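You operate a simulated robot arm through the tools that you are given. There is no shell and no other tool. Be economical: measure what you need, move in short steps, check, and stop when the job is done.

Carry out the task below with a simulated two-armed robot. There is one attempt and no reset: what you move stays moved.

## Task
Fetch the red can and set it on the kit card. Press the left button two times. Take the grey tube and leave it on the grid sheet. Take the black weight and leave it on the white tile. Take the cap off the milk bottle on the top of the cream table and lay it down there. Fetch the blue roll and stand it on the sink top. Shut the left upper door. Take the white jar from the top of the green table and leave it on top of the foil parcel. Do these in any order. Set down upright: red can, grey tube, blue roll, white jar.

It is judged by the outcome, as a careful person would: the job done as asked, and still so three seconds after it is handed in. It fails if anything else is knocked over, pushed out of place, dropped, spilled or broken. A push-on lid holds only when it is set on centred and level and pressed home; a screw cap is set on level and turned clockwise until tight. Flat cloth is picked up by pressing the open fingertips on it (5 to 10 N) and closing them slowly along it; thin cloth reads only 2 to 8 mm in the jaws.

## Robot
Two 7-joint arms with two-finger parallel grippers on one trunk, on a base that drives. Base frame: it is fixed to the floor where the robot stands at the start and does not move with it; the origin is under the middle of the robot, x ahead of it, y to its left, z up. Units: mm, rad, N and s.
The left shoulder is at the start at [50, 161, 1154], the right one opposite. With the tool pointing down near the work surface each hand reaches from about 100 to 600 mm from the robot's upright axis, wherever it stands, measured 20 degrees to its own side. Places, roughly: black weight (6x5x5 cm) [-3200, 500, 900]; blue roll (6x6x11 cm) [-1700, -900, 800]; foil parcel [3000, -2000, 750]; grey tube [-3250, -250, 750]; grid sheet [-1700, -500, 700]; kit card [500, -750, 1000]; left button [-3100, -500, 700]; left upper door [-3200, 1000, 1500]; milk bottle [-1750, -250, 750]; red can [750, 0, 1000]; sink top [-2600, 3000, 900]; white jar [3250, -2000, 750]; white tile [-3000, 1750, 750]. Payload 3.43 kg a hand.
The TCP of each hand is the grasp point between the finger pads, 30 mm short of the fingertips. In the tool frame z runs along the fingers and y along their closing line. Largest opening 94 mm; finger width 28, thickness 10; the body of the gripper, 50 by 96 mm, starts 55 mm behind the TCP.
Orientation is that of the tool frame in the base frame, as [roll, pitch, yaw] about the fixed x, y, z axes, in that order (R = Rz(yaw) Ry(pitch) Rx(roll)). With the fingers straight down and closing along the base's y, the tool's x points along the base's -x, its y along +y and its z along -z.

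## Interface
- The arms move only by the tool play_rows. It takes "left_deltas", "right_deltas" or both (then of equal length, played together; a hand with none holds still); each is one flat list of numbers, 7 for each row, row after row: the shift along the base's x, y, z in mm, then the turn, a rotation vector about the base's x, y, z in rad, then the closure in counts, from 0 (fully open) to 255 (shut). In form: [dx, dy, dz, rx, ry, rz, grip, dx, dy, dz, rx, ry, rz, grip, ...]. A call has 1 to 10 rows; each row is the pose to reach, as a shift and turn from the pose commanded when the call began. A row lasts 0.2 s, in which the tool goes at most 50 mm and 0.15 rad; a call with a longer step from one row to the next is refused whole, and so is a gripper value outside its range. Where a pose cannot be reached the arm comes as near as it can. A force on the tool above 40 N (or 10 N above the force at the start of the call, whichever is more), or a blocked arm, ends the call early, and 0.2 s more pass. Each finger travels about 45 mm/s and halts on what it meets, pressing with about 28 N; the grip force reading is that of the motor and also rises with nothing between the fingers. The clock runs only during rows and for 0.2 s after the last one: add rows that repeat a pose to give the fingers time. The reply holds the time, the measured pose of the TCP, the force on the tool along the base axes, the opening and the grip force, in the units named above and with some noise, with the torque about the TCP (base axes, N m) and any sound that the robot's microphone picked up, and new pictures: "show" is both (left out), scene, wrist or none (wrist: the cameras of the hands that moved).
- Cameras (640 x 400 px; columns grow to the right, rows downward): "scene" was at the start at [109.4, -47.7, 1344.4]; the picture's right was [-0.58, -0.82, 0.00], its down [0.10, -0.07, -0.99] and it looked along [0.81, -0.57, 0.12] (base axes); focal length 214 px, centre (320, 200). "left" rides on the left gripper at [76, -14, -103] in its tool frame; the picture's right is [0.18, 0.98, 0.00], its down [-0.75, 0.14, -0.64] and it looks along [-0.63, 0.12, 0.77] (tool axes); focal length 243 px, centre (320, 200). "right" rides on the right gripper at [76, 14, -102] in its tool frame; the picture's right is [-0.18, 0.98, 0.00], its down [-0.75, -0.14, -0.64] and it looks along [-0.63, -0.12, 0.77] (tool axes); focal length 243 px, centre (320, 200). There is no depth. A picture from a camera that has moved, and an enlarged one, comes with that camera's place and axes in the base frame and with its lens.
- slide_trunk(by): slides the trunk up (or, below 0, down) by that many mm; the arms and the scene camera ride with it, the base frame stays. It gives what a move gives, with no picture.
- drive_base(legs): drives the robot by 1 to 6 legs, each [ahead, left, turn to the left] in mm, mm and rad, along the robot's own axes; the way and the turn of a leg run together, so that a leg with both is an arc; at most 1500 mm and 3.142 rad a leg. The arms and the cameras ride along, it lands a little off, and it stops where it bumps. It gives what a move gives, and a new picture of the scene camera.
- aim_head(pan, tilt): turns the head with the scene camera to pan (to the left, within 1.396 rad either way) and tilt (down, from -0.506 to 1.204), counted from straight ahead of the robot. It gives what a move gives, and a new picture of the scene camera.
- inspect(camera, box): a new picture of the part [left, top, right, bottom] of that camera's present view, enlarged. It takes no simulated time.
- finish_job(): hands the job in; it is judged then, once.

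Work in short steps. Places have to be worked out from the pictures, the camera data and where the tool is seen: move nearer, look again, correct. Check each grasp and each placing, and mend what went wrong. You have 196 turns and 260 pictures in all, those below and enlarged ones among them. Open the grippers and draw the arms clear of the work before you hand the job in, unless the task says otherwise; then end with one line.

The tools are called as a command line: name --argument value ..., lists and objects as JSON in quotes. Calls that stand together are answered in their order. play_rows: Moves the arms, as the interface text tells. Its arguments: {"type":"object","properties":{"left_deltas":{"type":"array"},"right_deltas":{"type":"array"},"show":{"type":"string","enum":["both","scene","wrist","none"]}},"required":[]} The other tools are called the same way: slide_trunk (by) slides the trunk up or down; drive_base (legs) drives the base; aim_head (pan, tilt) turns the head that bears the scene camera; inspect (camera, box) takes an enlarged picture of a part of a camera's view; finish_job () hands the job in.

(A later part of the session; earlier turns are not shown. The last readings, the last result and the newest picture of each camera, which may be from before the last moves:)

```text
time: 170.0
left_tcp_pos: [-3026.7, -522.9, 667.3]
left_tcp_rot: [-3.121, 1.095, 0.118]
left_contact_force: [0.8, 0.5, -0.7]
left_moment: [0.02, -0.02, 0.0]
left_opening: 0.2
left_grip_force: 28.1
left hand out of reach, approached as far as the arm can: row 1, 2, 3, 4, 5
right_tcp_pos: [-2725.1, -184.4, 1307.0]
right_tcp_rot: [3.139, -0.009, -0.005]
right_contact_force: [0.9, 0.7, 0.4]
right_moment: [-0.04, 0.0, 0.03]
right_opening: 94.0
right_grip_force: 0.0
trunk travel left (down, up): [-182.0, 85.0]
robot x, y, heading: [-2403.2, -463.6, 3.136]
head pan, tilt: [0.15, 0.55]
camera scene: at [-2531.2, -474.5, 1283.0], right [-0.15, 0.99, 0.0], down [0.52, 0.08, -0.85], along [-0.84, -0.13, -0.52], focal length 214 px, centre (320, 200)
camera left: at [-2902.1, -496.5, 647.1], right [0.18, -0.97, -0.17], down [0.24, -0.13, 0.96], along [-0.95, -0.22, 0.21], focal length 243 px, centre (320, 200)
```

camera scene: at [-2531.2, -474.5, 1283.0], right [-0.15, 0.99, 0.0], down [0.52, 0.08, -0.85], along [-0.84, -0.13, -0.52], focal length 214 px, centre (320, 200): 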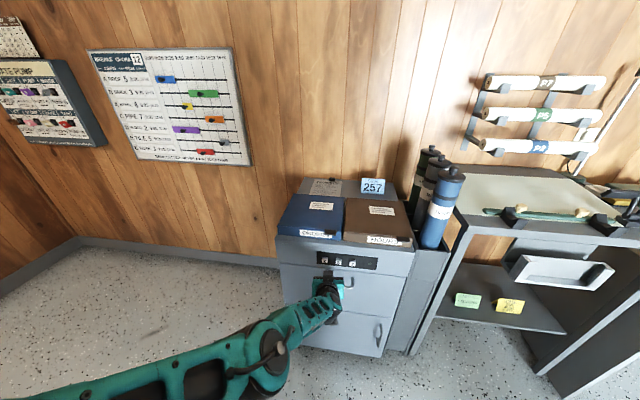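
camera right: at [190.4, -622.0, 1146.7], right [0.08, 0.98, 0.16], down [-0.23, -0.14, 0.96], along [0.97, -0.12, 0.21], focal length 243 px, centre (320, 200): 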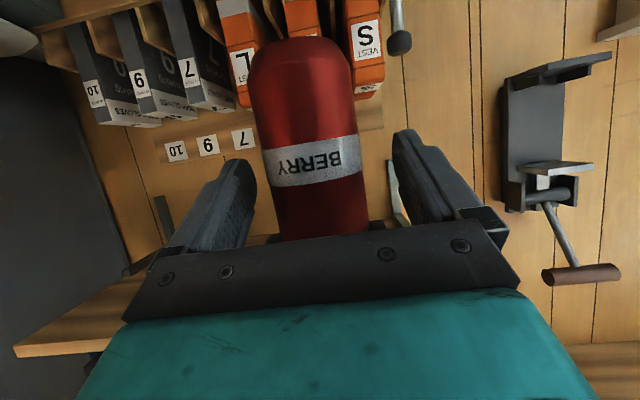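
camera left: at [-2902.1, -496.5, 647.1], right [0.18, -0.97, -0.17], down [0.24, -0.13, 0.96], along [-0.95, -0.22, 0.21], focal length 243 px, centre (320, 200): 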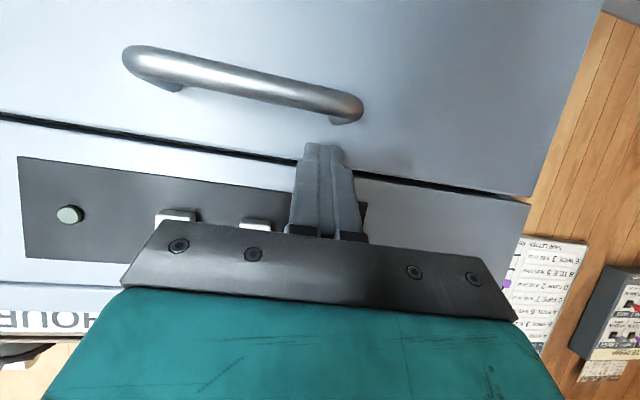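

The arm is stuck at a joint limit in this pose. I back off, return it to a downward pose, and retry with a milder tilt.

drive_base --legs '[[-200, 0, 0]]'

play_rows --left_deltas '[0, 0, 30, 0, -0.12, 0, 255, 0, 0, 60, 0, -0.24, 0, 255, 0, 0, 90, 0, -0.36, 0, 255, 0, 0, 120, 0, -0.48, 0, 255, 10, 0, 150, 0, -0.6, 0, 255, 20, 0, 180, 0, -0.72, 0, 255, 30, 0, 210, 0, -0.84, 0, 255, 40, 0, 240, 0, -0.96, 0, 255, 50, 0, 270, 0, -1.09, 0, 255]' --show "scene"

```text
time: 171.6
left_tcp_pos: [-2826.9, -522.7, 667.3]
left_tcp_rot: [-3.12, 1.098, 0.118]
left_contact_force: [-0.5, -0.5, -0.1]
left_moment: [0.0, -0.01, -0.01]
left_opening: 0.1
left_grip_force: 27.8
right_tcp_pos: [-2526.2, -184.4, 1307.2]
right_tcp_rot: [3.14, -0.009, -0.001]
right_contact_force: [-0.6, 1.0, 0.0]
right_moment: [-0.01, 0.06, -0.02]
right_opening: 94.0
right_grip_force: 0.1
trunk travel left (down, up): [-182.0, 85.0]
robot x, y, heading: [-2201.0, -463.2, 3.138]
head pan, tilt: [0.15, 0.55]
camera scene: at [-2332.4, -474.9, 1283.1], right [-0.15, 0.99, 0.0], down [0.52, 0.08, -0.85], along [-0.84, -0.13, -0.52], focal length 214 px, centre (320, 200)
```

scene: 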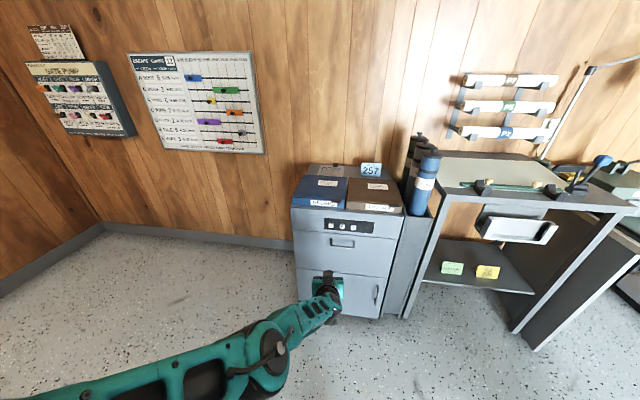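

```text
time: 173.6
left_tcp_pos: [-2778.1, -521.3, 937.0]
left_tcp_rot: [3.057, 0.005, 0.052]
left_contact_force: [-0.4, -1.1, -0.5]
left_moment: [-0.02, 0.0, 0.02]
left_opening: 0.0
left_grip_force: 28.3
right_tcp_pos: [-2526.7, -184.4, 1307.0]
right_tcp_rot: [3.138, -0.007, 0.0]
right_contact_force: [-0.3, -0.2, 0.2]
right_moment: [0.04, 0.01, 0.0]
right_opening: 94.0
right_grip_force: 0.2
trunk travel left (down, up): [-182.0, 85.0]
robot x, y, heading: [-2203.2, -466.9, 3.143]
head pan, tilt: [0.15, 0.55]
camera scene: at [-2332.9, -474.8, 1283.0], right [-0.15, 0.99, 0.0], down [0.52, 0.08, -0.85], along [-0.84, -0.13, -0.52], focal length 214 px, centre (320, 200)
```

scene: 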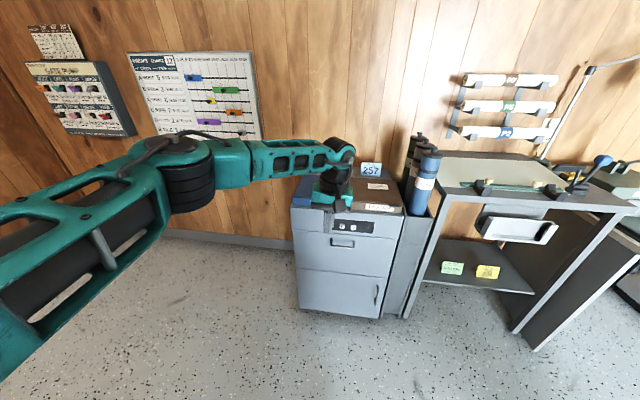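

The arm is back in a normal pose. I preset it here, in the open: pitch 0.6, level, TCP z 723, closer to the body.

play_rows --left_deltas '[20, -10, -27, 0.04, 0.07, -0.03, 255, 40, -20, -54, 0.08, 0.15, -0.05, 255, 60, -30, -81, 0.084, 0.22, -0.05, 255, 80, -40, -108, 0.084, 0.3, -0.05, 255, 100, -50, -135, 0.084, 0.37, -0.05, 255, 120, -60, -162, 0.084, 0.45, -0.05, 255, 140, -70, -189, 0.084, 0.52, -0.05, 255, 155, -79, -214, 0.084, 0.6, -0.05, 255]' --show "none"

```text
time: 175.4
left_tcp_pos: [-2622.4, -601.2, 724.4]
left_tcp_rot: [-3.11, 0.602, 0.037]
left_contact_force: [-0.3, 1.1, -0.9]
left_moment: [-0.02, 0.06, 0.0]
left_opening: 0.0
left_grip_force: 28.2
right_tcp_pos: [-2527.6, -184.9, 1307.7]
right_tcp_rot: [3.14, -0.007, -0.003]
right_contact_force: [0.6, 0.1, -0.1]
right_moment: [-0.02, 0.0, 0.03]
right_opening: 93.9
right_grip_force: 0.0
trunk travel left (down, up): [-182.0, 85.0]
robot x, y, heading: [-2201.9, -462.7, 3.139]
head pan, tilt: [0.15, 0.55]
```

The pose is reached. I drive 335 ahead and 60 right, leaving about 65 mm to the button.

drive_base --legs '[[335, -60, 0]]'

inspect --camera "left" --box '[0, 0, 640, 400]'

```text
time: 177.6
left_tcp_pos: [-2959.1, -540.6, 725.4]
left_tcp_rot: [-3.109, 0.605, 0.039]
left_contact_force: [0.0, -0.1, 0.1]
left_moment: [-0.02, -0.02, 0.0]
left_opening: 0.0
left_grip_force: 27.7
right_tcp_pos: [-2862.8, -124.2, 1306.6]
right_tcp_rot: [3.137, -0.007, -0.003]
right_contact_force: [-0.2, -0.7, -0.6]
right_moment: [0.02, -0.02, -0.02]
right_opening: 93.9
right_grip_force: 0.0
trunk travel left (down, up): [-182.0, 85.0]
robot x, y, heading: [-2536.0, -406.2, 3.143]
head pan, tilt: [0.15, 0.55]
camera scene: at [-2669.6, -414.0, 1282.9], right [-0.15, 0.99, 0.0], down [0.52, 0.08, -0.85], along [-0.84, -0.13, -0.52], focal length 214 px, centre (320, 200)
```

scene: 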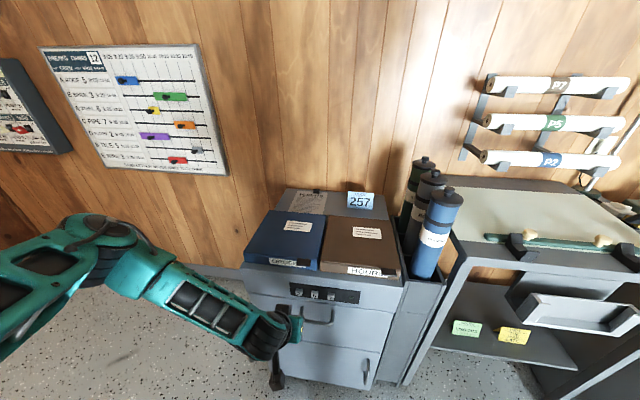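

```text
1.00 times, centred on (320, 200) of left (not enlarged: the box is as wide or as high as the picture)
camera zoom: at [-2838.4, -526.6, 766.5], right [0.17, -0.98, -0.13], down [-0.25, -0.17, 0.95], along [-0.95, -0.13, -0.28], focal length 243 px, centre (320, 200)
```

zoom: 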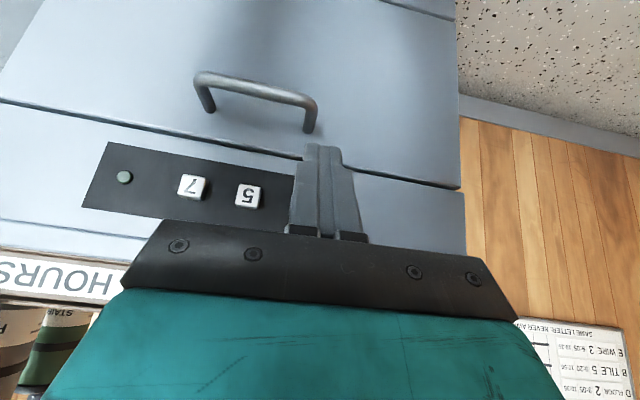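

Buttons 5 and 7 imply button 2 is at y≈-542, z≈708, directly ahead of the tip. I press.

play_rows --left_deltas '[-30, 0, 0, 0, 0, 0, 255, -50, 0, 0, 0, 0, 0, 255, -58, 0, 0, 0, 0, 0, 255, -64, 0, 0, 0, 0, 0, 255, -68, 0, 0, 0, 0, 0, 255]' --show "none"

```text
time: 178.8
left_tcp_pos: [-3025.8, -541.0, 724.5]
left_tcp_rot: [-3.11, 0.603, 0.038]
left_contact_force: [0.4, 0.4, -0.2]
left_moment: [-0.01, -0.02, -0.01]
left_opening: 0.0
left_grip_force: 27.8
right_tcp_pos: [-2862.3, -123.4, 1307.0]
right_tcp_rot: [3.139, -0.007, -0.001]
right_contact_force: [1.0, -0.2, -0.2]
right_moment: [-0.03, 0.0, -0.01]
right_opening: 94.1
right_grip_force: 0.1
trunk travel left (down, up): [-182.0, 85.0]
robot x, y, heading: [-2541.8, -406.3, 3.144]
head pan, tilt: [0.15, 0.55]
```

play_rows --left_deltas '[-3, 0, 0, 0, 0, 0, 255, -6, 0, 0, 0, 0, 0, 255, -9, 0, 0, 0, 0, 0, 255, -12, 0, 0, 0, 0, 0, 255]' --show "wrist"

```text
time: 179.8
left_tcp_pos: [-3035.1, -540.5, 723.2]
left_tcp_rot: [-3.109, 0.601, 0.039]
left_contact_force: [24.4, -2.2, 6.6]
left_moment: [-0.08, -0.25, 0.02]
left_opening: 0.0
left_grip_force: 27.4
right_tcp_pos: [-2860.3, -123.9, 1307.8]
right_tcp_rot: [3.137, -0.007, -0.001]
right_contact_force: [-0.7, 0.6, -0.4]
right_moment: [-0.04, 0.03, 0.01]
right_opening: 94.3
right_grip_force: 0.0
trunk travel left (down, up): [-182.0, 85.0]
robot x, y, heading: [-2539.3, -403.5, 3.147]
head pan, tilt: [0.15, 0.55]
heard: click
camera left: at [-2914.7, -526.5, 766.4], right [0.17, -0.98, -0.13], down [-0.26, -0.17, 0.95], along [-0.95, -0.13, -0.28], focal length 243 px, centre (320, 200)
```

left: 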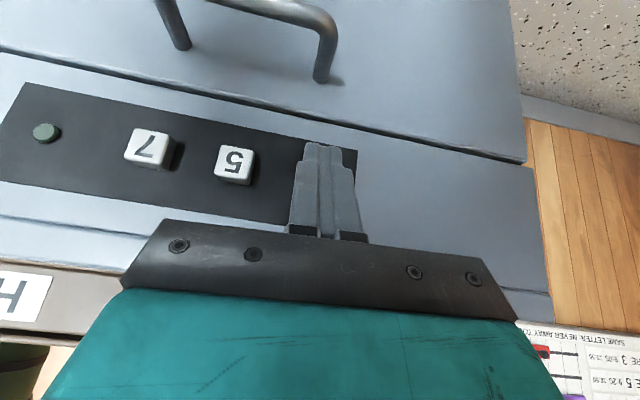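

One click heard. I back off 25 mm, then press the same way a second time.

play_rows --left_deltas '[15, 0, 1, 0, 0, 0, 255, 28, 0, 1, 0, 0, 0, 255, 28, 0, 1, 0, 0, 0, 255]' --show "wrist"

play_rows --left_deltas '[-14, 0, 0, 0, 0, 0, 255, -20, 0, 0, 0, 0, 0, 255, -24, 0, 0, 0, 0, 0, 255, -27, 0, 0, 0, 0, 0, 255, -30, 0, 0, 0, 0, 0, 255]' --show "none"

```text
time: 180.6
left_tcp_pos: [-3011.6, -541.0, 726.0]
left_tcp_rot: [-3.11, 0.605, 0.038]
left_contact_force: [-0.1, -1.1, 0.0]
left_moment: [0.02, -0.05, 0.0]
left_opening: 0.1
left_grip_force: 28.5
right_tcp_pos: [-2862.8, -123.6, 1307.2]
right_tcp_rot: [3.138, -0.01, -0.001]
right_contact_force: [-0.6, 0.0, 0.4]
right_moment: [0.0, -0.04, 0.02]
right_opening: 93.8
right_grip_force: 0.0
trunk travel left (down, up): [-182.0, 85.0]
robot x, y, heading: [-2541.2, -401.7, 3.141]
head pan, tilt: [0.15, 0.55]
camera left: at [-2891.2, -526.9, 767.8], right [0.17, -0.98, -0.13], down [-0.25, -0.17, 0.95], along [-0.95, -0.13, -0.27], focal length 243 px, centre (320, 200)
```

left: 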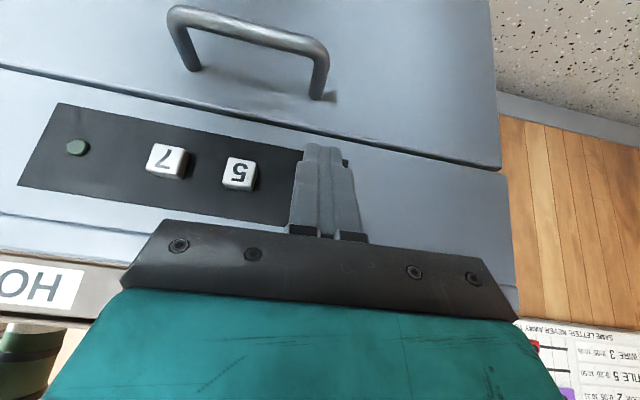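

```text
time: 181.8
left_tcp_pos: [-3036.7, -541.8, 724.6]
left_tcp_rot: [-3.109, 0.599, 0.038]
left_contact_force: [29.0, -5.1, 7.9]
left_moment: [-0.19, -0.27, 0.15]
left_opening: 0.0
left_grip_force: 27.9
right_tcp_pos: [-2860.1, -124.8, 1307.9]
right_tcp_rot: [3.14, -0.005, -0.002]
right_contact_force: [-1.0, -1.1, 0.5]
right_moment: [0.0, 0.01, 0.01]
right_opening: 94.0
right_grip_force: 0.0
trunk travel left (down, up): [-182.0, 85.0]
robot x, y, heading: [-2540.1, -402.0, 3.138]
head pan, tilt: [0.15, 0.55]
heard: click
```

Two clicks — the button is done. I retract the left hand upward and back, opening it.

play_rows --left_deltas '[40, 0, 0, 0, 0, 0, 255, 70, 0, 25, 0, -0.1, 0, 200, 90, 0, 60, 0, -0.2, 0, 150, 95, 0, 105, 0, -0.3, 0, 100, 95, 0, 150, 0, -0.4, 0, 50, 95, 0, 195, 0, -0.5, 0, 0, 95, 0, 240, -0.03, -0.6, 0, 0, 95, 0, 285, -0.03, -0.6, -0.04, 0, 95, 0, 330, -0.03, -0.6, -0.04, 0, 95, 0, 375, -0.03, -0.6, -0.04, 0]' --show "none"

drive_base --legs '[[-100, 0, 0], [0, -300, 0]]'

```text
time: 184.0
left_tcp_pos: [-2948.6, -542.6, 1101.1]
left_tcp_rot: [3.132, 0.004, -0.016]
left_contact_force: [-0.4, 0.8, -0.2]
left_moment: [-0.02, -0.01, 0.0]
left_opening: 94.1
left_grip_force: 0.0
right_tcp_pos: [-2862.4, -123.7, 1306.7]
right_tcp_rot: [3.138, -0.01, -0.002]
right_contact_force: [0.3, 0.1, 0.2]
right_moment: [0.01, -0.02, 0.01]
right_opening: 93.8
right_grip_force: 0.1
trunk travel left (down, up): [-182.0, 85.0]
robot x, y, heading: [-2536.9, -400.5, 3.138]
head pan, tilt: [0.15, 0.55]
```

```text
time: 188.0
left_tcp_pos: [-2848.2, -242.4, 1100.5]
left_tcp_rot: [3.136, 0.003, -0.019]
left_contact_force: [0.1, -0.6, 1.3]
left_moment: [0.0, 0.02, -0.04]
left_opening: 93.9
left_grip_force: 0.0
right_tcp_pos: [-2760.7, 176.7, 1307.2]
right_tcp_rot: [3.137, -0.009, -0.004]
right_contact_force: [-0.1, -0.5, 0.1]
right_moment: [-0.01, -0.05, 0.01]
right_opening: 94.1
right_grip_force: 0.1
trunk travel left (down, up): [-182.0, 85.0]
robot x, y, heading: [-2440.6, -101.8, 3.14]
head pan, tilt: [0.15, 0.55]
camera scene: at [-2567.8, -114.9, 1283.0], right [-0.15, 0.99, 0.0], down [0.52, 0.08, -0.85], along [-0.84, -0.12, -0.52], focal length 214 px, centre (320, 200)
```

scene: 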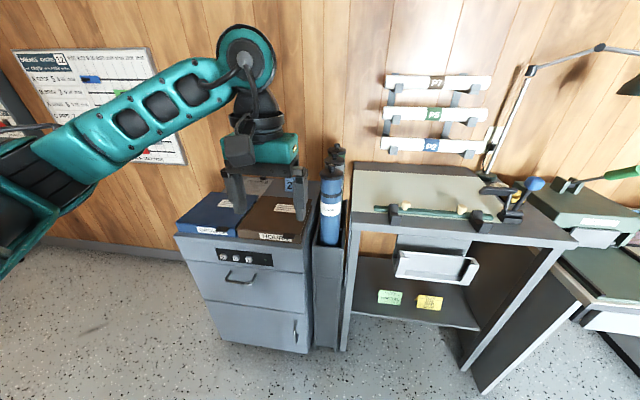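

I yaw the left hand by +90° so it closes along x, then tilt it toward +y so it can take the tube from the machine side, under its lid.

play_rows --left_deltas '[0, -10, 5, 0, 0, 0.15, 0, 0, -20, 10, 0, 0, 0.3, 0, 0, -30, 15, 0, 0, 0.45, 0, 0, -40, 20, 0, 0, 0.6, 0, 0, -50, 25, 0, 0, 0.75, 0, 0, -60, 30, 0, 0, 0.9, 0, 0, -70, 35, 0, 0, 1.05, 0, 0, -80, 40, 0, 0, 1.2, 0, 0, -90, 45, 0, 0, 1.35, 0, 0, -100, 50, 0, 0, 1.5, 0]' --show "none"

play_rows --left_deltas '[0, 0, 0, 0.13, 0, 0.02, 0, 0, 0, 0, 0.26, 0, 0.04, 0, 0, 0, 0, 0.39, 0, 0.06, 0, 0, 0, 0, 0.52, 0, 0.08, 0, 0, 0, 0, 0.65, 0, 0.08, 0, 0, 0, 0, 0.78, 0, 0.08, 0, 0, 0, 0, 0.9, 0, 0.08, 0, 0, 0, 0, 0.9, 0, 0.08, 0]'

```text
time: 190.2
left_tcp_pos: [-2847.2, -342.0, 1150.0]
left_tcp_rot: [3.133, 0.005, 1.484]
left_contact_force: [-0.1, 0.1, -0.6]
left_moment: [0.0, 0.01, 0.01]
left_opening: 94.0
left_grip_force: 0.1
right_tcp_pos: [-2759.9, 176.4, 1307.9]
right_tcp_rot: [3.139, -0.009, -0.004]
right_contact_force: [-0.3, 0.1, -0.8]
right_moment: [-0.03, 0.02, -0.02]
right_opening: 94.2
right_grip_force: 0.0
trunk travel left (down, up): [-182.0, 85.0]
robot x, y, heading: [-2441.7, -105.7, 3.144]
head pan, tilt: [0.15, 0.55]
```

```text
time: 192.0
left_tcp_pos: [-2847.2, -343.4, 1150.9]
left_tcp_rot: [-3.091, -0.895, 1.542]
left_contact_force: [-0.1, 0.1, 0.7]
left_moment: [0.01, -0.03, 0.0]
left_opening: 93.8
left_grip_force: 0.0
right_tcp_pos: [-2761.0, 176.0, 1306.5]
right_tcp_rot: [3.137, -0.009, -0.005]
right_contact_force: [-0.1, 0.1, 0.6]
right_moment: [0.0, -0.03, 0.02]
right_opening: 94.0
right_grip_force: 0.1
trunk travel left (down, up): [-182.0, 85.0]
robot x, y, heading: [-2437.1, -103.9, 3.137]
head pan, tilt: [0.15, 0.55]
camera scene: at [-2567.8, -114.9, 1283.0], right [-0.15, 0.99, 0.0], down [0.52, 0.08, -0.85], along [-0.84, -0.12, -0.52], focal length 214 px, centre (320, 200)
camera left: at [-2858.3, -376.3, 1275.1], right [0.99, 0.12, 0.11], down [0.14, -0.97, -0.19], along [0.09, 0.21, -0.97], focal length 243 px, centre (320, 200)
```

scene: 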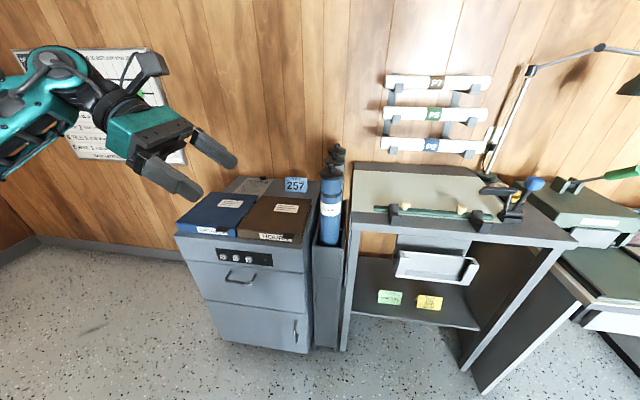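
left: 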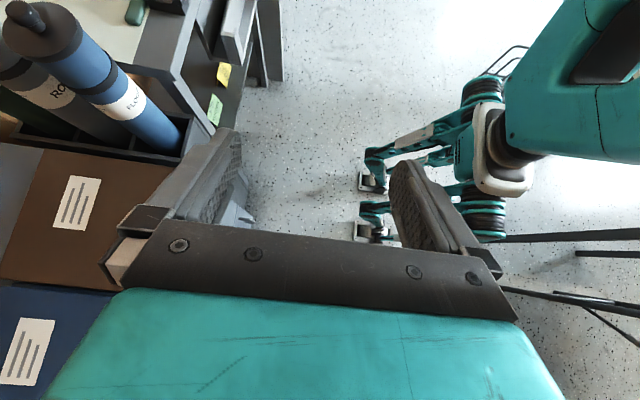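

The orientation works, and blue's lid is confirmed at [-3186,-162,1000], so grey's is at [-3293,-168,1000]. I drive 320 ahead with the hand high over the machine.

drive_base --legs '[[320, 0, 0]]'

play_rows --left_deltas '[-40, 0, 0, 0, 0, 0, 0, -80, 0, 0, 0, 0, 0, 0, -125, 0, -10, 0, 0, 0, 0, -125, 0, -50, 0, 0, 0, 0, -125, 0, -70, 0, 0, 0, 0, -125, 0, -70, 0, 0, 0, 0]'

```text
time: 194.2
left_tcp_pos: [-3164.0, -342.5, 1151.0]
left_tcp_rot: [-3.091, -0.894, 1.55]
left_contact_force: [0.5, -0.5, 0.4]
left_moment: [0.01, 0.05, 0.0]
left_opening: 93.8
left_grip_force: 0.1
right_tcp_pos: [-3082.3, 175.1, 1306.6]
right_tcp_rot: [3.141, -0.009, 0.005]
right_contact_force: [0.3, 0.1, -0.2]
right_moment: [0.01, 0.03, 0.03]
right_opening: 94.1
right_grip_force: 0.0
trunk travel left (down, up): [-182.0, 85.0]
robot x, y, heading: [-2759.8, -100.0, -3.138]
head pan, tilt: [0.15, 0.55]
stopped in leg 1: the robot was blocked; the commanded pose is now the measured one
camera scene: at [-2885.6, -113.8, 1283.1], right [-0.16, 0.99, 0.0], down [0.52, 0.08, -0.85], along [-0.84, -0.13, -0.52], focal length 214 px, centre (320, 200)
```

scene: 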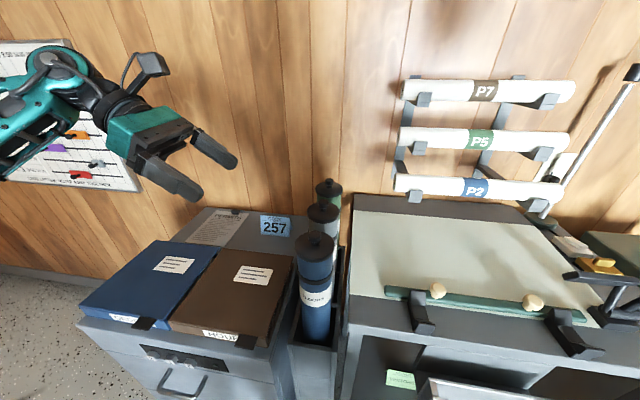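

```text
time: 195.6
left_tcp_pos: [-3289.3, -343.7, 1080.2]
left_tcp_rot: [-3.093, -0.893, 1.55]
left_contact_force: [-0.1, -0.2, 0.6]
left_moment: [0.0, -0.03, 0.02]
left_opening: 93.7
left_grip_force: 0.0
right_tcp_pos: [-3081.9, 174.7, 1306.1]
right_tcp_rot: [3.14, -0.009, 0.003]
right_contact_force: [0.3, 0.2, -0.6]
right_moment: [0.02, 0.0, 0.01]
right_opening: 94.0
right_grip_force: 0.2
trunk travel left (down, up): [-182.0, 85.0]
robot x, y, heading: [-2757.8, -103.8, -3.139]
head pan, tilt: [0.15, 0.55]
camera scene: at [-2886.4, -113.9, 1283.0], right [-0.16, 0.99, 0.0], down [0.52, 0.08, -0.85], along [-0.84, -0.13, -0.52], focal length 214 px, centre (320, 200)
camera left: at [-3298.8, -378.2, 1205.0], right [0.98, 0.13, 0.11], down [0.15, -0.97, -0.19], along [0.08, 0.2, -0.98], focal length 243 px, centre (320, 200)
```

scene: 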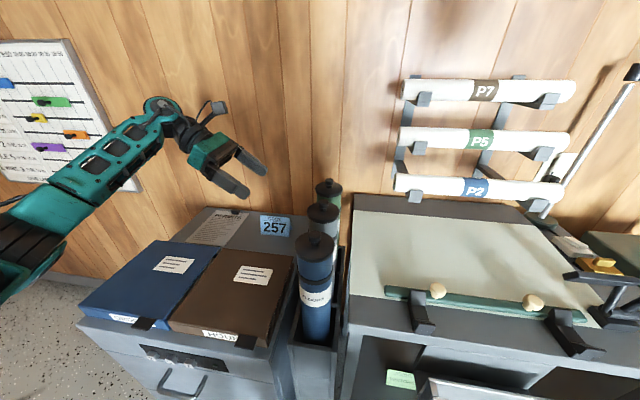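
left: 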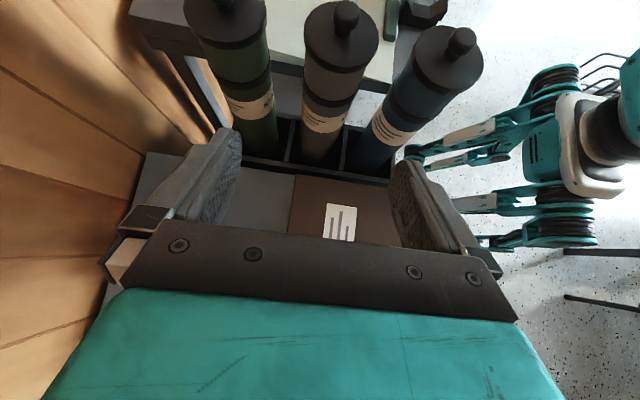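

Grey's lid is at about [-3285,-167] and I'm on the approach line. I advance about 110 mm along the tool axis and check.

play_rows --left_deltas '[2, 30, -28, 0, 0, 0, 0, 3, 60, -53, 0, 0, 0, 0, 3, 90, -78, 0, 0, 0, 0, 3, 90, -78, 0, 0, 0, 0]'

```text
time: 196.6
left_tcp_pos: [-3286.0, -254.3, 1004.9]
left_tcp_rot: [-3.092, -0.893, 1.552]
left_contact_force: [0.2, 0.3, -0.5]
left_moment: [-0.03, 0.0, 0.02]
left_opening: 93.8
left_grip_force: 0.2
right_tcp_pos: [-3082.2, 174.9, 1307.0]
right_tcp_rot: [3.14, -0.008, 0.003]
right_contact_force: [-0.4, -0.5, 0.0]
right_moment: [0.01, -0.01, 0.01]
right_opening: 94.3
right_grip_force: 0.1
trunk travel left (down, up): [-182.0, 85.0]
robot x, y, heading: [-2758.7, -102.0, -3.137]
head pan, tilt: [0.15, 0.55]
camera scene: at [-2886.4, -114.0, 1283.0], right [-0.16, 0.99, 0.0], down [0.52, 0.08, -0.85], along [-0.84, -0.13, -0.52], focal length 214 px, centre (320, 200)
camera left: at [-3296.9, -287.9, 1127.4], right [0.98, 0.13, 0.11], down [0.15, -0.97, -0.19], along [0.09, 0.2, -0.98], focal length 243 px, centre (320, 200)
```

scene: 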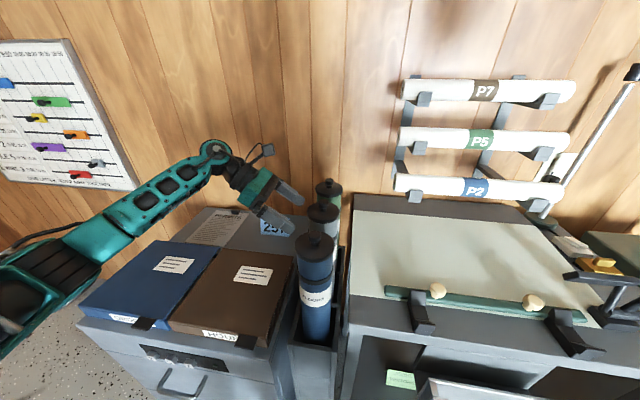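
left: 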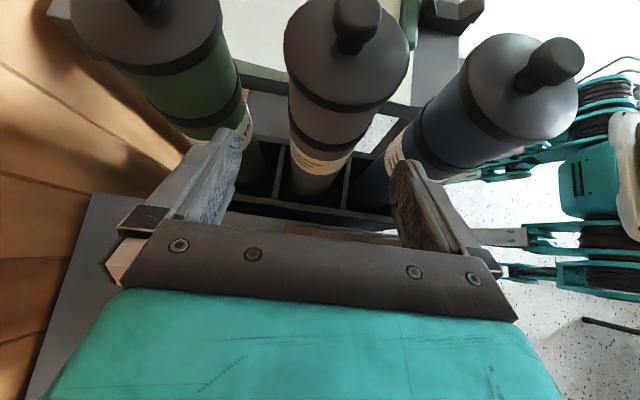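

I shift 3 mm and advance onto the tube body.

play_rows --left_deltas '[3, 30, -24, 0, 0, 0, 0, 4, 60, -48, 0, 0, 0, 0, 4, 90, -72, 0, 0, 0, 0, 4, 90, -72, 0, 0, 0, 0]'

```text
time: 197.6
left_tcp_pos: [-3283.0, -163.4, 931.1]
left_tcp_rot: [-3.093, -0.893, 1.552]
left_contact_force: [0.3, -0.5, 0.7]
left_moment: [0.04, 0.02, 0.02]
left_opening: 94.1
left_grip_force: 0.2
right_tcp_pos: [-3082.1, 175.2, 1305.9]
right_tcp_rot: [3.14, -0.01, 0.003]
right_contact_force: [-0.1, -0.6, 0.3]
right_moment: [0.0, 0.01, 0.02]
right_opening: 94.1
right_grip_force: 0.0
trunk travel left (down, up): [-182.0, 85.0]
robot x, y, heading: [-2756.7, -103.3, -3.134]
head pan, tilt: [0.15, 0.55]
camera scene: at [-2886.4, -114.1, 1283.0], right [-0.16, 0.99, 0.0], down [0.52, 0.08, -0.85], along [-0.84, -0.13, -0.52], focal length 214 px, centre (320, 200)
camera left: at [-3293.3, -198.4, 1054.8], right [0.98, 0.13, 0.11], down [0.15, -0.97, -0.19], along [0.08, 0.2, -0.98], focal length 243 px, centre (320, 200)
```

scene: 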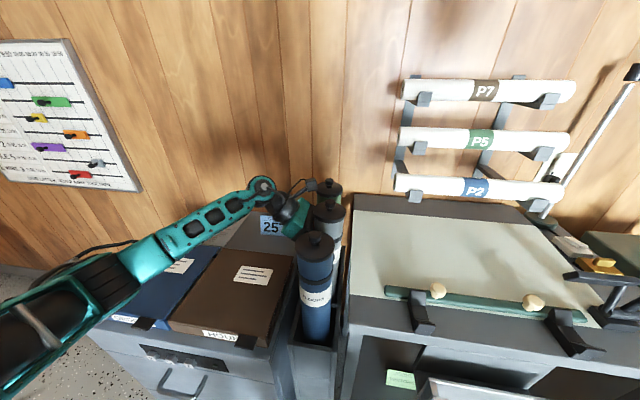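
left: 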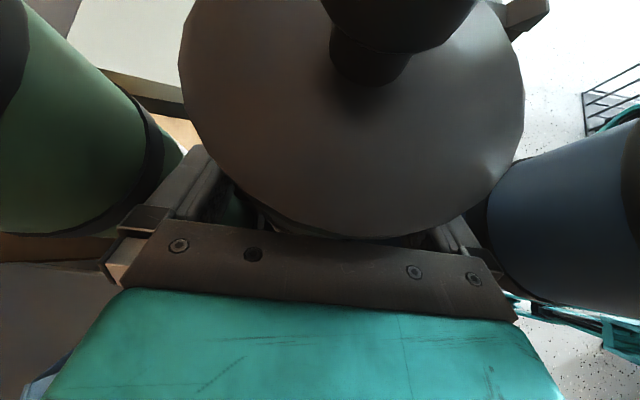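

The palm is close to the lid edge, so I ease slightly back and down, then close.

play_rows --left_deltas '[0, -5, -6, 0, 0, 0, 0, 0, -5, -6, 0, 0, 0, 40, 0, -5, -6, 0, 0, 0, 80, 0, -5, -6, 0, 0, 0, 120, 0, -5, -6, 0, 0, 0, 150, 0, -5, -6, 0, 0, 0, 150]' --show "wrist"

```text
time: 199.0
left_tcp_pos: [-3282.6, -169.3, 924.3]
left_tcp_rot: [-3.094, -0.894, 1.552]
left_contact_force: [0.1, 1.2, -0.1]
left_moment: [0.28, 0.16, -0.02]
left_opening: 72.2
left_grip_force: 27.7
right_tcp_pos: [-3081.8, 175.2, 1305.3]
right_tcp_rot: [3.139, -0.009, 0.003]
right_contact_force: [0.4, 0.0, -0.2]
right_moment: [0.0, 0.02, -0.06]
right_opening: 94.0
right_grip_force: 0.1
trunk travel left (down, up): [-182.0, 85.0]
robot x, y, heading: [-2757.8, -102.6, -3.141]
head pan, tilt: [0.15, 0.55]
camera left: at [-3292.7, -203.0, 1049.2], right [0.98, 0.13, 0.11], down [0.15, -0.97, -0.19], along [0.08, 0.21, -0.97], focal length 243 px, centre (320, 200)
```

left: 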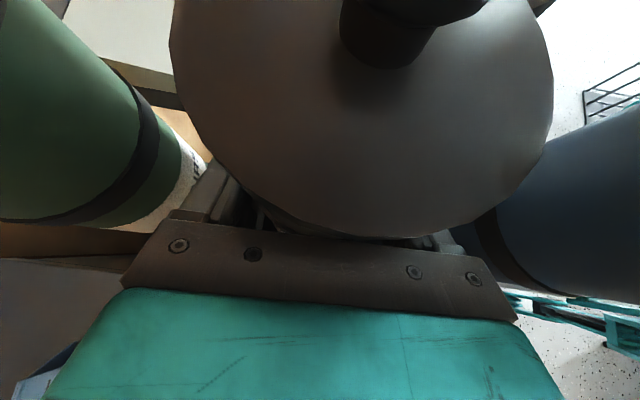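

It's gripped at 72 mm. I lift straight up 60 mm and check that the whole tube comes.

play_rows --left_deltas '[0, 0, 15, 0, 0, 0, 150, 0, 0, 40, 0, 0, 0, 150, 0, 0, 70, 0, 0, 0, 150, 0, 0, 100, 0, 0, 0, 150]'

```text
time: 200.0
left_tcp_pos: [-3280.1, -168.5, 1023.1]
left_tcp_rot: [-3.099, -0.894, 1.556]
left_contact_force: [0.5, 0.4, -9.7]
left_moment: [0.01, -0.05, 0.02]
left_opening: 72.2
left_grip_force: 28.5
right_tcp_pos: [-3082.9, 175.6, 1306.4]
right_tcp_rot: [3.141, -0.009, 0.004]
right_contact_force: [-0.1, 0.5, -0.1]
right_moment: [0.01, 0.01, -0.02]
right_opening: 94.3
right_grip_force: 0.1
trunk travel left (down, up): [-182.0, 85.0]
robot x, y, heading: [-2755.4, -101.6, -3.134]
head pan, tilt: [0.15, 0.55]
camera scene: at [-2887.0, -113.9, 1282.9], right [-0.16, 0.99, 0.0], down [0.52, 0.08, -0.85], along [-0.84, -0.13, -0.52], focal length 214 px, centre (320, 200)
camera left: at [-3289.9, -202.3, 1148.4], right [0.98, 0.13, 0.12], down [0.15, -0.97, -0.19], along [0.09, 0.2, -0.98], focal length 243 px, centre (320, 200)
```

scene: 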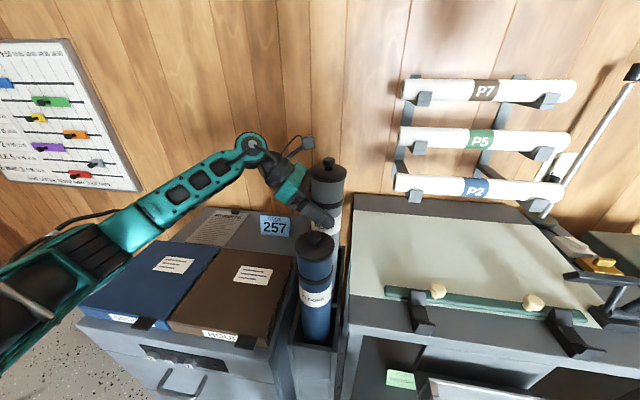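
left: 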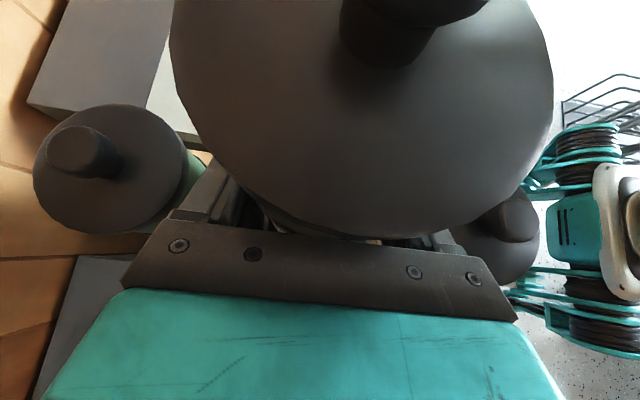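

The whole tube is coming (≈10 N). I keep lifting.

play_rows --left_deltas '[0, 0, 35, 0, 0, 0, 150, 0, 0, 70, 0, 0, 0, 150, 0, 0, 105, 0, 0, 0, 150, 0, 0, 140, 0, 0, 0, 150, 0, 0, 175, 0, 0, 0, 150, 0, 0, 200, 0, 0, 0, 150]' --show "scene"

```text
time: 201.4
left_tcp_pos: [-3282.7, -167.6, 1223.3]
left_tcp_rot: [-3.096, -0.894, 1.554]
left_contact_force: [-0.7, 0.9, -8.9]
left_moment: [-0.03, -0.02, 0.01]
left_opening: 72.4
left_grip_force: 27.5
right_tcp_pos: [-3083.2, 173.8, 1306.7]
right_tcp_rot: [3.137, -0.011, 0.002]
right_contact_force: [0.3, 0.5, -0.4]
right_moment: [0.0, 0.0, -0.01]
right_opening: 93.9
right_grip_force: 0.1
trunk travel left (down, up): [-182.0, 85.0]
robot x, y, heading: [-2758.2, -98.8, -3.128]
head pan, tilt: [0.15, 0.55]
camera scene: at [-2887.0, -113.8, 1282.9], right [-0.16, 0.99, 0.0], down [0.52, 0.08, -0.85], along [-0.84, -0.13, -0.52], focal length 214 px, centre (320, 200)
```

scene: 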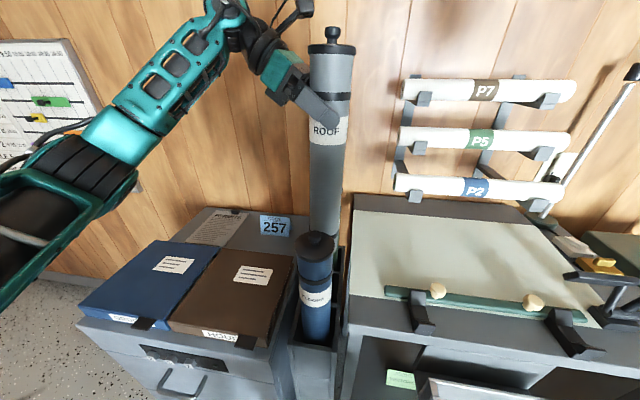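

The bottom still isn't clear of the bin. I raise the trunk by 85.

slide_trunk --by 85

aim_head --pan 0.15 --tilt 0.6

```text
time: 202.6
left_tcp_pos: [-3282.9, -168.6, 1308.0]
left_tcp_rot: [-3.098, -0.894, 1.553]
left_contact_force: [-0.5, -0.7, -10.6]
left_moment: [0.01, 0.04, -0.02]
left_opening: 72.2
left_grip_force: 27.9
right_tcp_pos: [-3083.0, 173.5, 1392.0]
right_tcp_rot: [3.138, -0.013, 0.003]
right_contact_force: [0.3, 0.0, 0.2]
right_moment: [-0.01, -0.01, 0.03]
right_opening: 93.9
right_grip_force: 0.0
trunk travel left (down, up): [-267.0, 0.0]
robot x, y, heading: [-2757.6, -101.0, -3.143]
head pan, tilt: [0.15, 0.55]
```

```text
time: 203.3
left_tcp_pos: [-3283.7, -168.1, 1309.0]
left_tcp_rot: [-3.094, -0.894, 1.554]
left_contact_force: [0.1, 0.5, -10.0]
left_moment: [-0.01, 0.0, -0.02]
left_opening: 72.1
left_grip_force: 27.6
right_tcp_pos: [-3083.1, 175.5, 1391.5]
right_tcp_rot: [3.141, -0.011, 0.005]
right_contact_force: [0.1, -0.3, 0.6]
right_moment: [-0.01, -0.02, -0.01]
right_opening: 94.0
right_grip_force: 0.1
trunk travel left (down, up): [-267.0, 0.0]
robot x, y, heading: [-2757.0, -101.0, -3.135]
head pan, tilt: [0.15, 0.6]
camera scene: at [-2885.9, -113.8, 1363.4], right [-0.16, 0.99, 0.0], down [0.56, 0.09, -0.82], along [-0.81, -0.13, -0.57], focal length 214 px, centre (320, 200)
```

scene: 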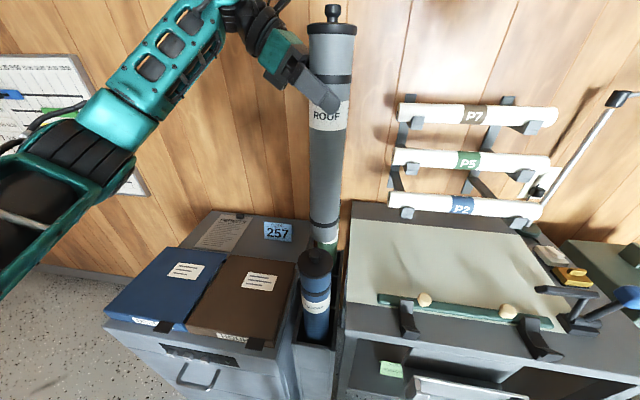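

The bottom is out at z≈995, with about 314 mm between TCP and bottom. I move it left over the machine, away from the blue tube, then drive back.

play_rows --left_deltas '[0, -20, 15, 0, 0, 0, 150, 0, -50, 25, 0, 0, 0, 150, 0, -85, 30, 0, 0, 0, 150, 0, -120, 30, 0, 0, 0, 150, 0, -155, 30, 0, 0, 0, 150]' --show "scene"

```text
time: 204.5
left_tcp_pos: [-3283.4, -324.1, 1339.9]
left_tcp_rot: [-3.093, -0.897, 1.553]
left_contact_force: [-0.1, -0.3, -9.6]
left_moment: [-0.05, 0.04, 0.01]
left_opening: 72.4
left_grip_force: 27.4
right_tcp_pos: [-3082.9, 173.5, 1392.4]
right_tcp_rot: [3.141, -0.011, 0.005]
right_contact_force: [0.0, -0.1, 0.4]
right_moment: [0.02, 0.0, 0.01]
right_opening: 93.9
right_grip_force: 0.1
trunk travel left (down, up): [-267.0, 0.0]
robot x, y, heading: [-2753.7, -103.9, -3.137]
head pan, tilt: [0.15, 0.6]
camera scene: at [-2885.7, -114.9, 1363.4], right [-0.16, 0.99, 0.0], down [0.56, 0.09, -0.82], along [-0.81, -0.13, -0.57], focal length 214 px, centre (320, 200)
```

scene: 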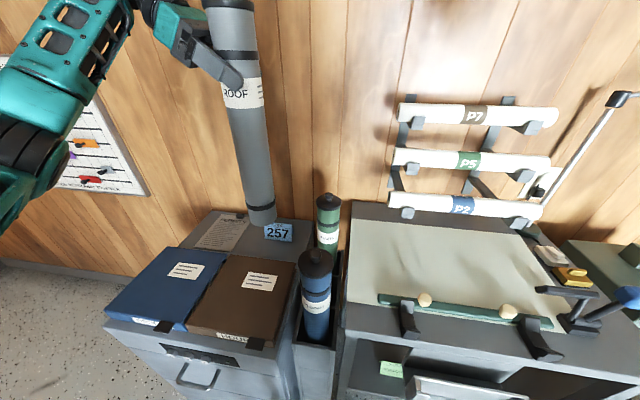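

It's clear. I back off 320 and turn around to face the tables.

drive_base --legs '[[-320, 0, 0], [0, 0, 1.57], [0, 0, 1.57]]'

aim_head --pan -0.35 --tilt 0.5

```text
time: 214.2
left_tcp_pos: [-1903.9, 103.6, 1339.3]
left_tcp_rot: [-3.093, -0.894, -1.619]
left_contact_force: [0.2, -0.4, -9.1]
left_moment: [0.02, -0.05, 0.01]
left_opening: 72.1
left_grip_force: 28.3
right_tcp_pos: [-2118.9, -386.2, 1390.5]
right_tcp_rot: [3.14, -0.01, 3.112]
right_contact_force: [1.4, -0.3, -0.3]
right_moment: [0.02, -0.01, 0.02]
right_opening: 93.9
right_grip_force: 0.1
trunk travel left (down, up): [-267.0, 0.0]
robot x, y, heading: [-2436.1, -98.4, -0.025]
head pan, tilt: [0.15, 0.6]
camera scene: at [-2309.6, -87.5, 1363.4], right [0.12, -0.99, 0.0], down [-0.56, -0.07, -0.82], along [0.82, 0.1, -0.57], focal length 214 px, centre (320, 200)
```

scene: 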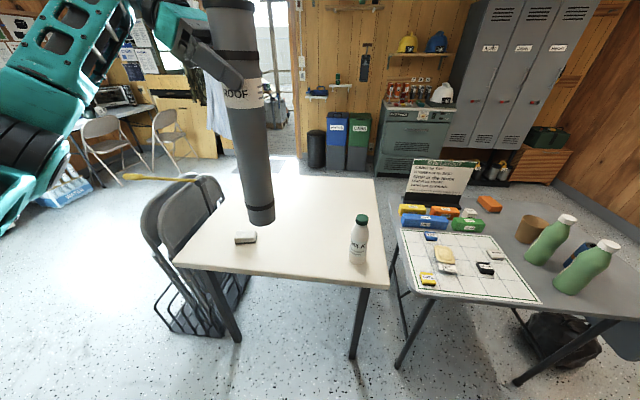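

```text
time: 215.1
left_tcp_pos: [-1902.8, 102.6, 1338.5]
left_tcp_rot: [-3.098, -0.895, -1.619]
left_contact_force: [-0.5, -0.4, -8.9]
left_moment: [-0.02, -0.01, -0.03]
left_opening: 72.3
left_grip_force: 27.6
right_tcp_pos: [-2119.3, -386.1, 1392.0]
right_tcp_rot: [3.14, -0.009, 3.114]
right_contact_force: [0.6, -0.5, -0.2]
right_moment: [0.01, -0.03, 0.0]
right_opening: 94.1
right_grip_force: 0.1
trunk travel left (down, up): [-267.0, 0.0]
robot x, y, heading: [-2436.2, -101.8, -0.026]
head pan, tilt: [-0.351, 0.499]
camera scene: at [-2312.7, -131.9, 1372.4], right [-0.37, -0.93, 0.0], down [-0.45, 0.18, -0.88], along [0.82, -0.32, -0.48], focal length 214 px, centre (320, 200)
```

scene: 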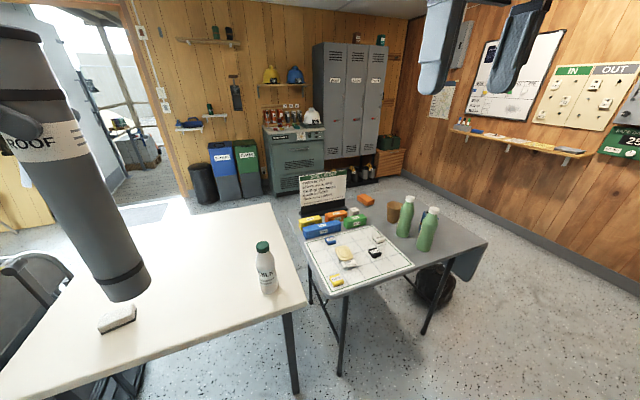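

I zoom in on the grid sheet and its surroundings.

inspect --camera "scene" --box '[280, 165, 500, 305]'

```text
2.86 times, centred on (390, 235) of scene
camera zoom: at [-2312.7, -131.9, 1372.4], right [-0.37, -0.93, 0.0], down [-0.45, 0.18, -0.88], along [0.82, -0.32, -0.48], focal length 613 px, centre (120, 100)
```

zoom: 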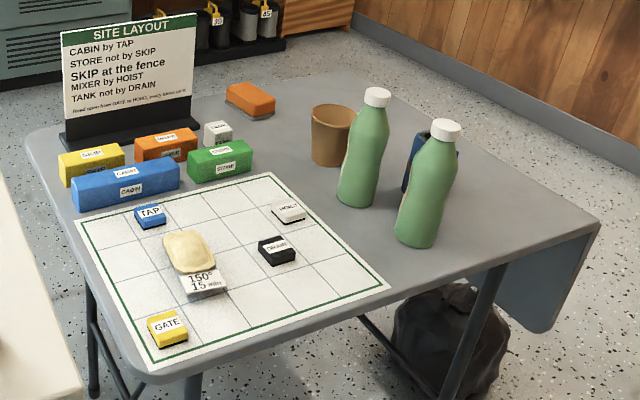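

The grid sheet spans about x -1858..-1560, y -725..-344. A free spot is near [-1815,-610]. I strafe right to bring the tube over there.

drive_base --legs '[[70, -715, 0.025]]'

aim_head --pan 0.1 --tilt 0.75

```text
time: 221.8
left_tcp_pos: [-1848.6, -598.0, 1339.3]
left_tcp_rot: [-3.096, -0.894, -1.596]
left_contact_force: [0.1, 0.1, -9.3]
left_moment: [0.0, 0.0, 0.02]
left_opening: 72.1
left_grip_force: 28.0
right_tcp_pos: [-2054.2, -1092.4, 1391.1]
right_tcp_rot: [3.141, -0.01, 3.14]
right_contact_force: [-0.3, 0.8, 0.0]
right_moment: [-0.02, 0.0, 0.02]
right_opening: 93.8
right_grip_force: 0.0
trunk travel left (down, up): [-267.0, 0.0]
robot x, y, heading: [-2381.4, -818.0, 0.001]
head pan, tilt: [-0.351, 0.499]
camera scene: at [-2253.1, -842.6, 1372.5], right [-0.35, -0.94, 0.0], down [-0.45, 0.17, -0.88], along [0.82, -0.3, -0.48], focal length 214 px, centre (320, 200)
```

scene: 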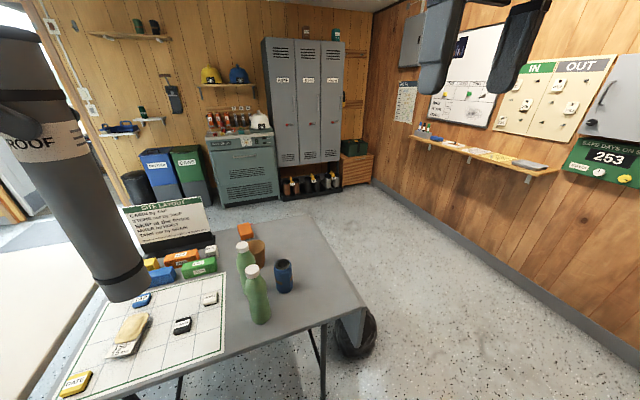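

```text
time: 222.7
left_tcp_pos: [-1849.5, -598.0, 1337.9]
left_tcp_rot: [-3.097, -0.894, -1.594]
left_contact_force: [-0.3, 0.6, -9.0]
left_moment: [0.04, -0.04, 0.03]
left_opening: 72.2
left_grip_force: 28.0
right_tcp_pos: [-2053.8, -1093.3, 1391.5]
right_tcp_rot: [3.141, -0.01, 3.138]
right_contact_force: [0.3, 0.1, -0.6]
right_moment: [0.0, 0.03, 0.01]
right_opening: 94.0
right_grip_force: 0.1
trunk travel left (down, up): [-267.0, 0.0]
robot x, y, heading: [-2379.8, -815.9, -0.005]
head pan, tilt: [0.099, 0.75]
camera scene: at [-2256.1, -803.2, 1350.5], right [0.1, -1.0, 0.0], down [-0.68, -0.07, -0.73], along [0.73, 0.07, -0.68], focal length 214 px, centre (320, 200)
```

scene: 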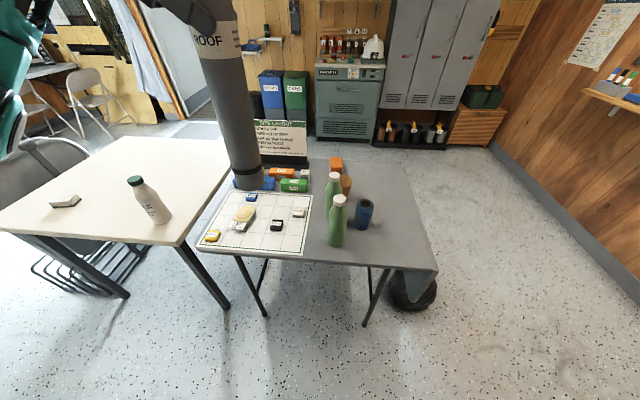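

I check the tube's verticality and bottom position.

inspect --camera "scene" --box '[150, 0, 350, 270]'

```text
1.48 times, centred on (250, 135) of scene
camera zoom: at [-2256.1, -803.2, 1350.5], right [0.1, -1.0, 0.0], down [-0.68, -0.07, -0.73], along [0.73, 0.07, -0.68], focal length 318 px, centre (424, 296)
```

zoom: 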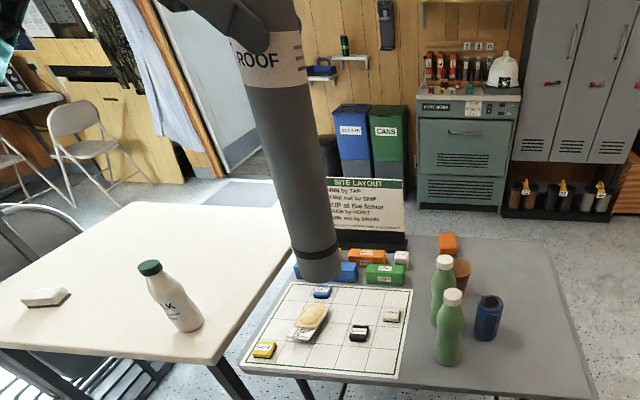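

The tube leans about 2°. I correct it with small rotations, move over [-1815,-655] and lower part-way.

play_rows --left_deltas '[17, -26, -10, -0.02, 0.014, 0, 150, 34, -53, -20, -0.04, 0.028, 0, 150, 34, -53, -60, -0.04, 0.028, 0, 150, 34, -53, -100, -0.04, 0.028, 0, 150, 34, -53, -140, -0.04, 0.028, 0, 150, 34, -53, -180, -0.04, 0.028, 0, 150, 34, -53, -215, -0.04, 0.028, 0, 150, 34, -53, -215, -0.04, 0.028, 0, 150]' --show "none"

inspect --camera "scene" --box '[160, 50, 400, 280]'

```text
time: 224.5
left_tcp_pos: [-1817.4, -651.9, 1125.0]
left_tcp_rot: [-3.14, -0.932, -1.563]
left_contact_force: [0.2, 0.0, -9.0]
left_moment: [0.07, -0.01, 0.01]
left_opening: 72.3
left_grip_force: 27.5
right_tcp_pos: [-2053.6, -1093.7, 1391.2]
right_tcp_rot: [3.14, -0.011, 3.138]
right_contact_force: [0.8, 0.3, 0.4]
right_moment: [-0.01, -0.01, 0.0]
right_opening: 94.3
right_grip_force: 0.2
trunk travel left (down, up): [-267.0, 0.0]
robot x, y, heading: [-2378.1, -811.1, -0.003]
head pan, tilt: [0.099, 0.75]
```

```text
1.74 times, centred on (280, 165) of scene
camera zoom: at [-2256.2, -803.3, 1350.5], right [0.1, -1.0, 0.0], down [-0.68, -0.07, -0.73], along [0.73, 0.07, -0.68], focal length 373 px, centre (390, 261)
```

zoom: 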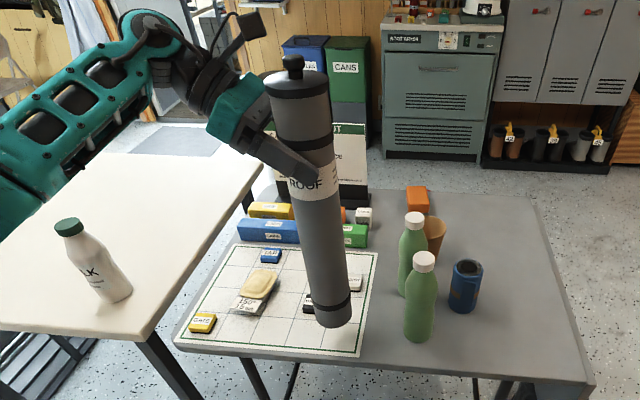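

The tube is vertical now and over the free spot. I lower further.

play_rows --left_deltas '[4, 0, -30, 0, 0, 0, 150, 4, 0, -50, 0, 0, 0, 150, 4, 0, -58, 0, 0, 0, 150, 4, 0, -62, 0, 0, 0, 150]' --show "none"

inspect --camera "scene" --box '[180, 150, 360, 280]'

```text
time: 225.5
left_tcp_pos: [-1813.2, -650.2, 1063.8]
left_tcp_rot: [-3.133, -0.937, -1.565]
left_contact_force: [-1.4, 2.0, 4.4]
left_moment: [0.74, 0.38, 0.05]
left_opening: 71.8
left_grip_force: 28.2
right_tcp_pos: [-2056.5, -1093.3, 1392.1]
right_tcp_rot: [3.14, -0.008, 3.139]
right_contact_force: [-0.1, -0.2, -0.4]
right_moment: [-0.01, 0.01, 0.0]
right_opening: 93.9
right_grip_force: 0.0
trunk travel left (down, up): [-267.0, 0.0]
robot x, y, heading: [-2379.5, -817.0, 0.002]
head pan, tilt: [0.099, 0.75]
```

```text
3.08 times, centred on (270, 215) of scene
camera zoom: at [-2257.8, -803.3, 1351.0], right [0.1, -1.0, 0.0], down [-0.68, -0.07, -0.73], along [0.73, 0.07, -0.68], focal length 660 px, centre (474, 154)
```

zoom: 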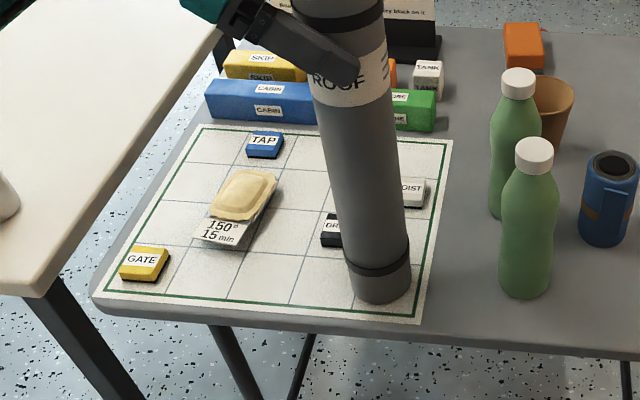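

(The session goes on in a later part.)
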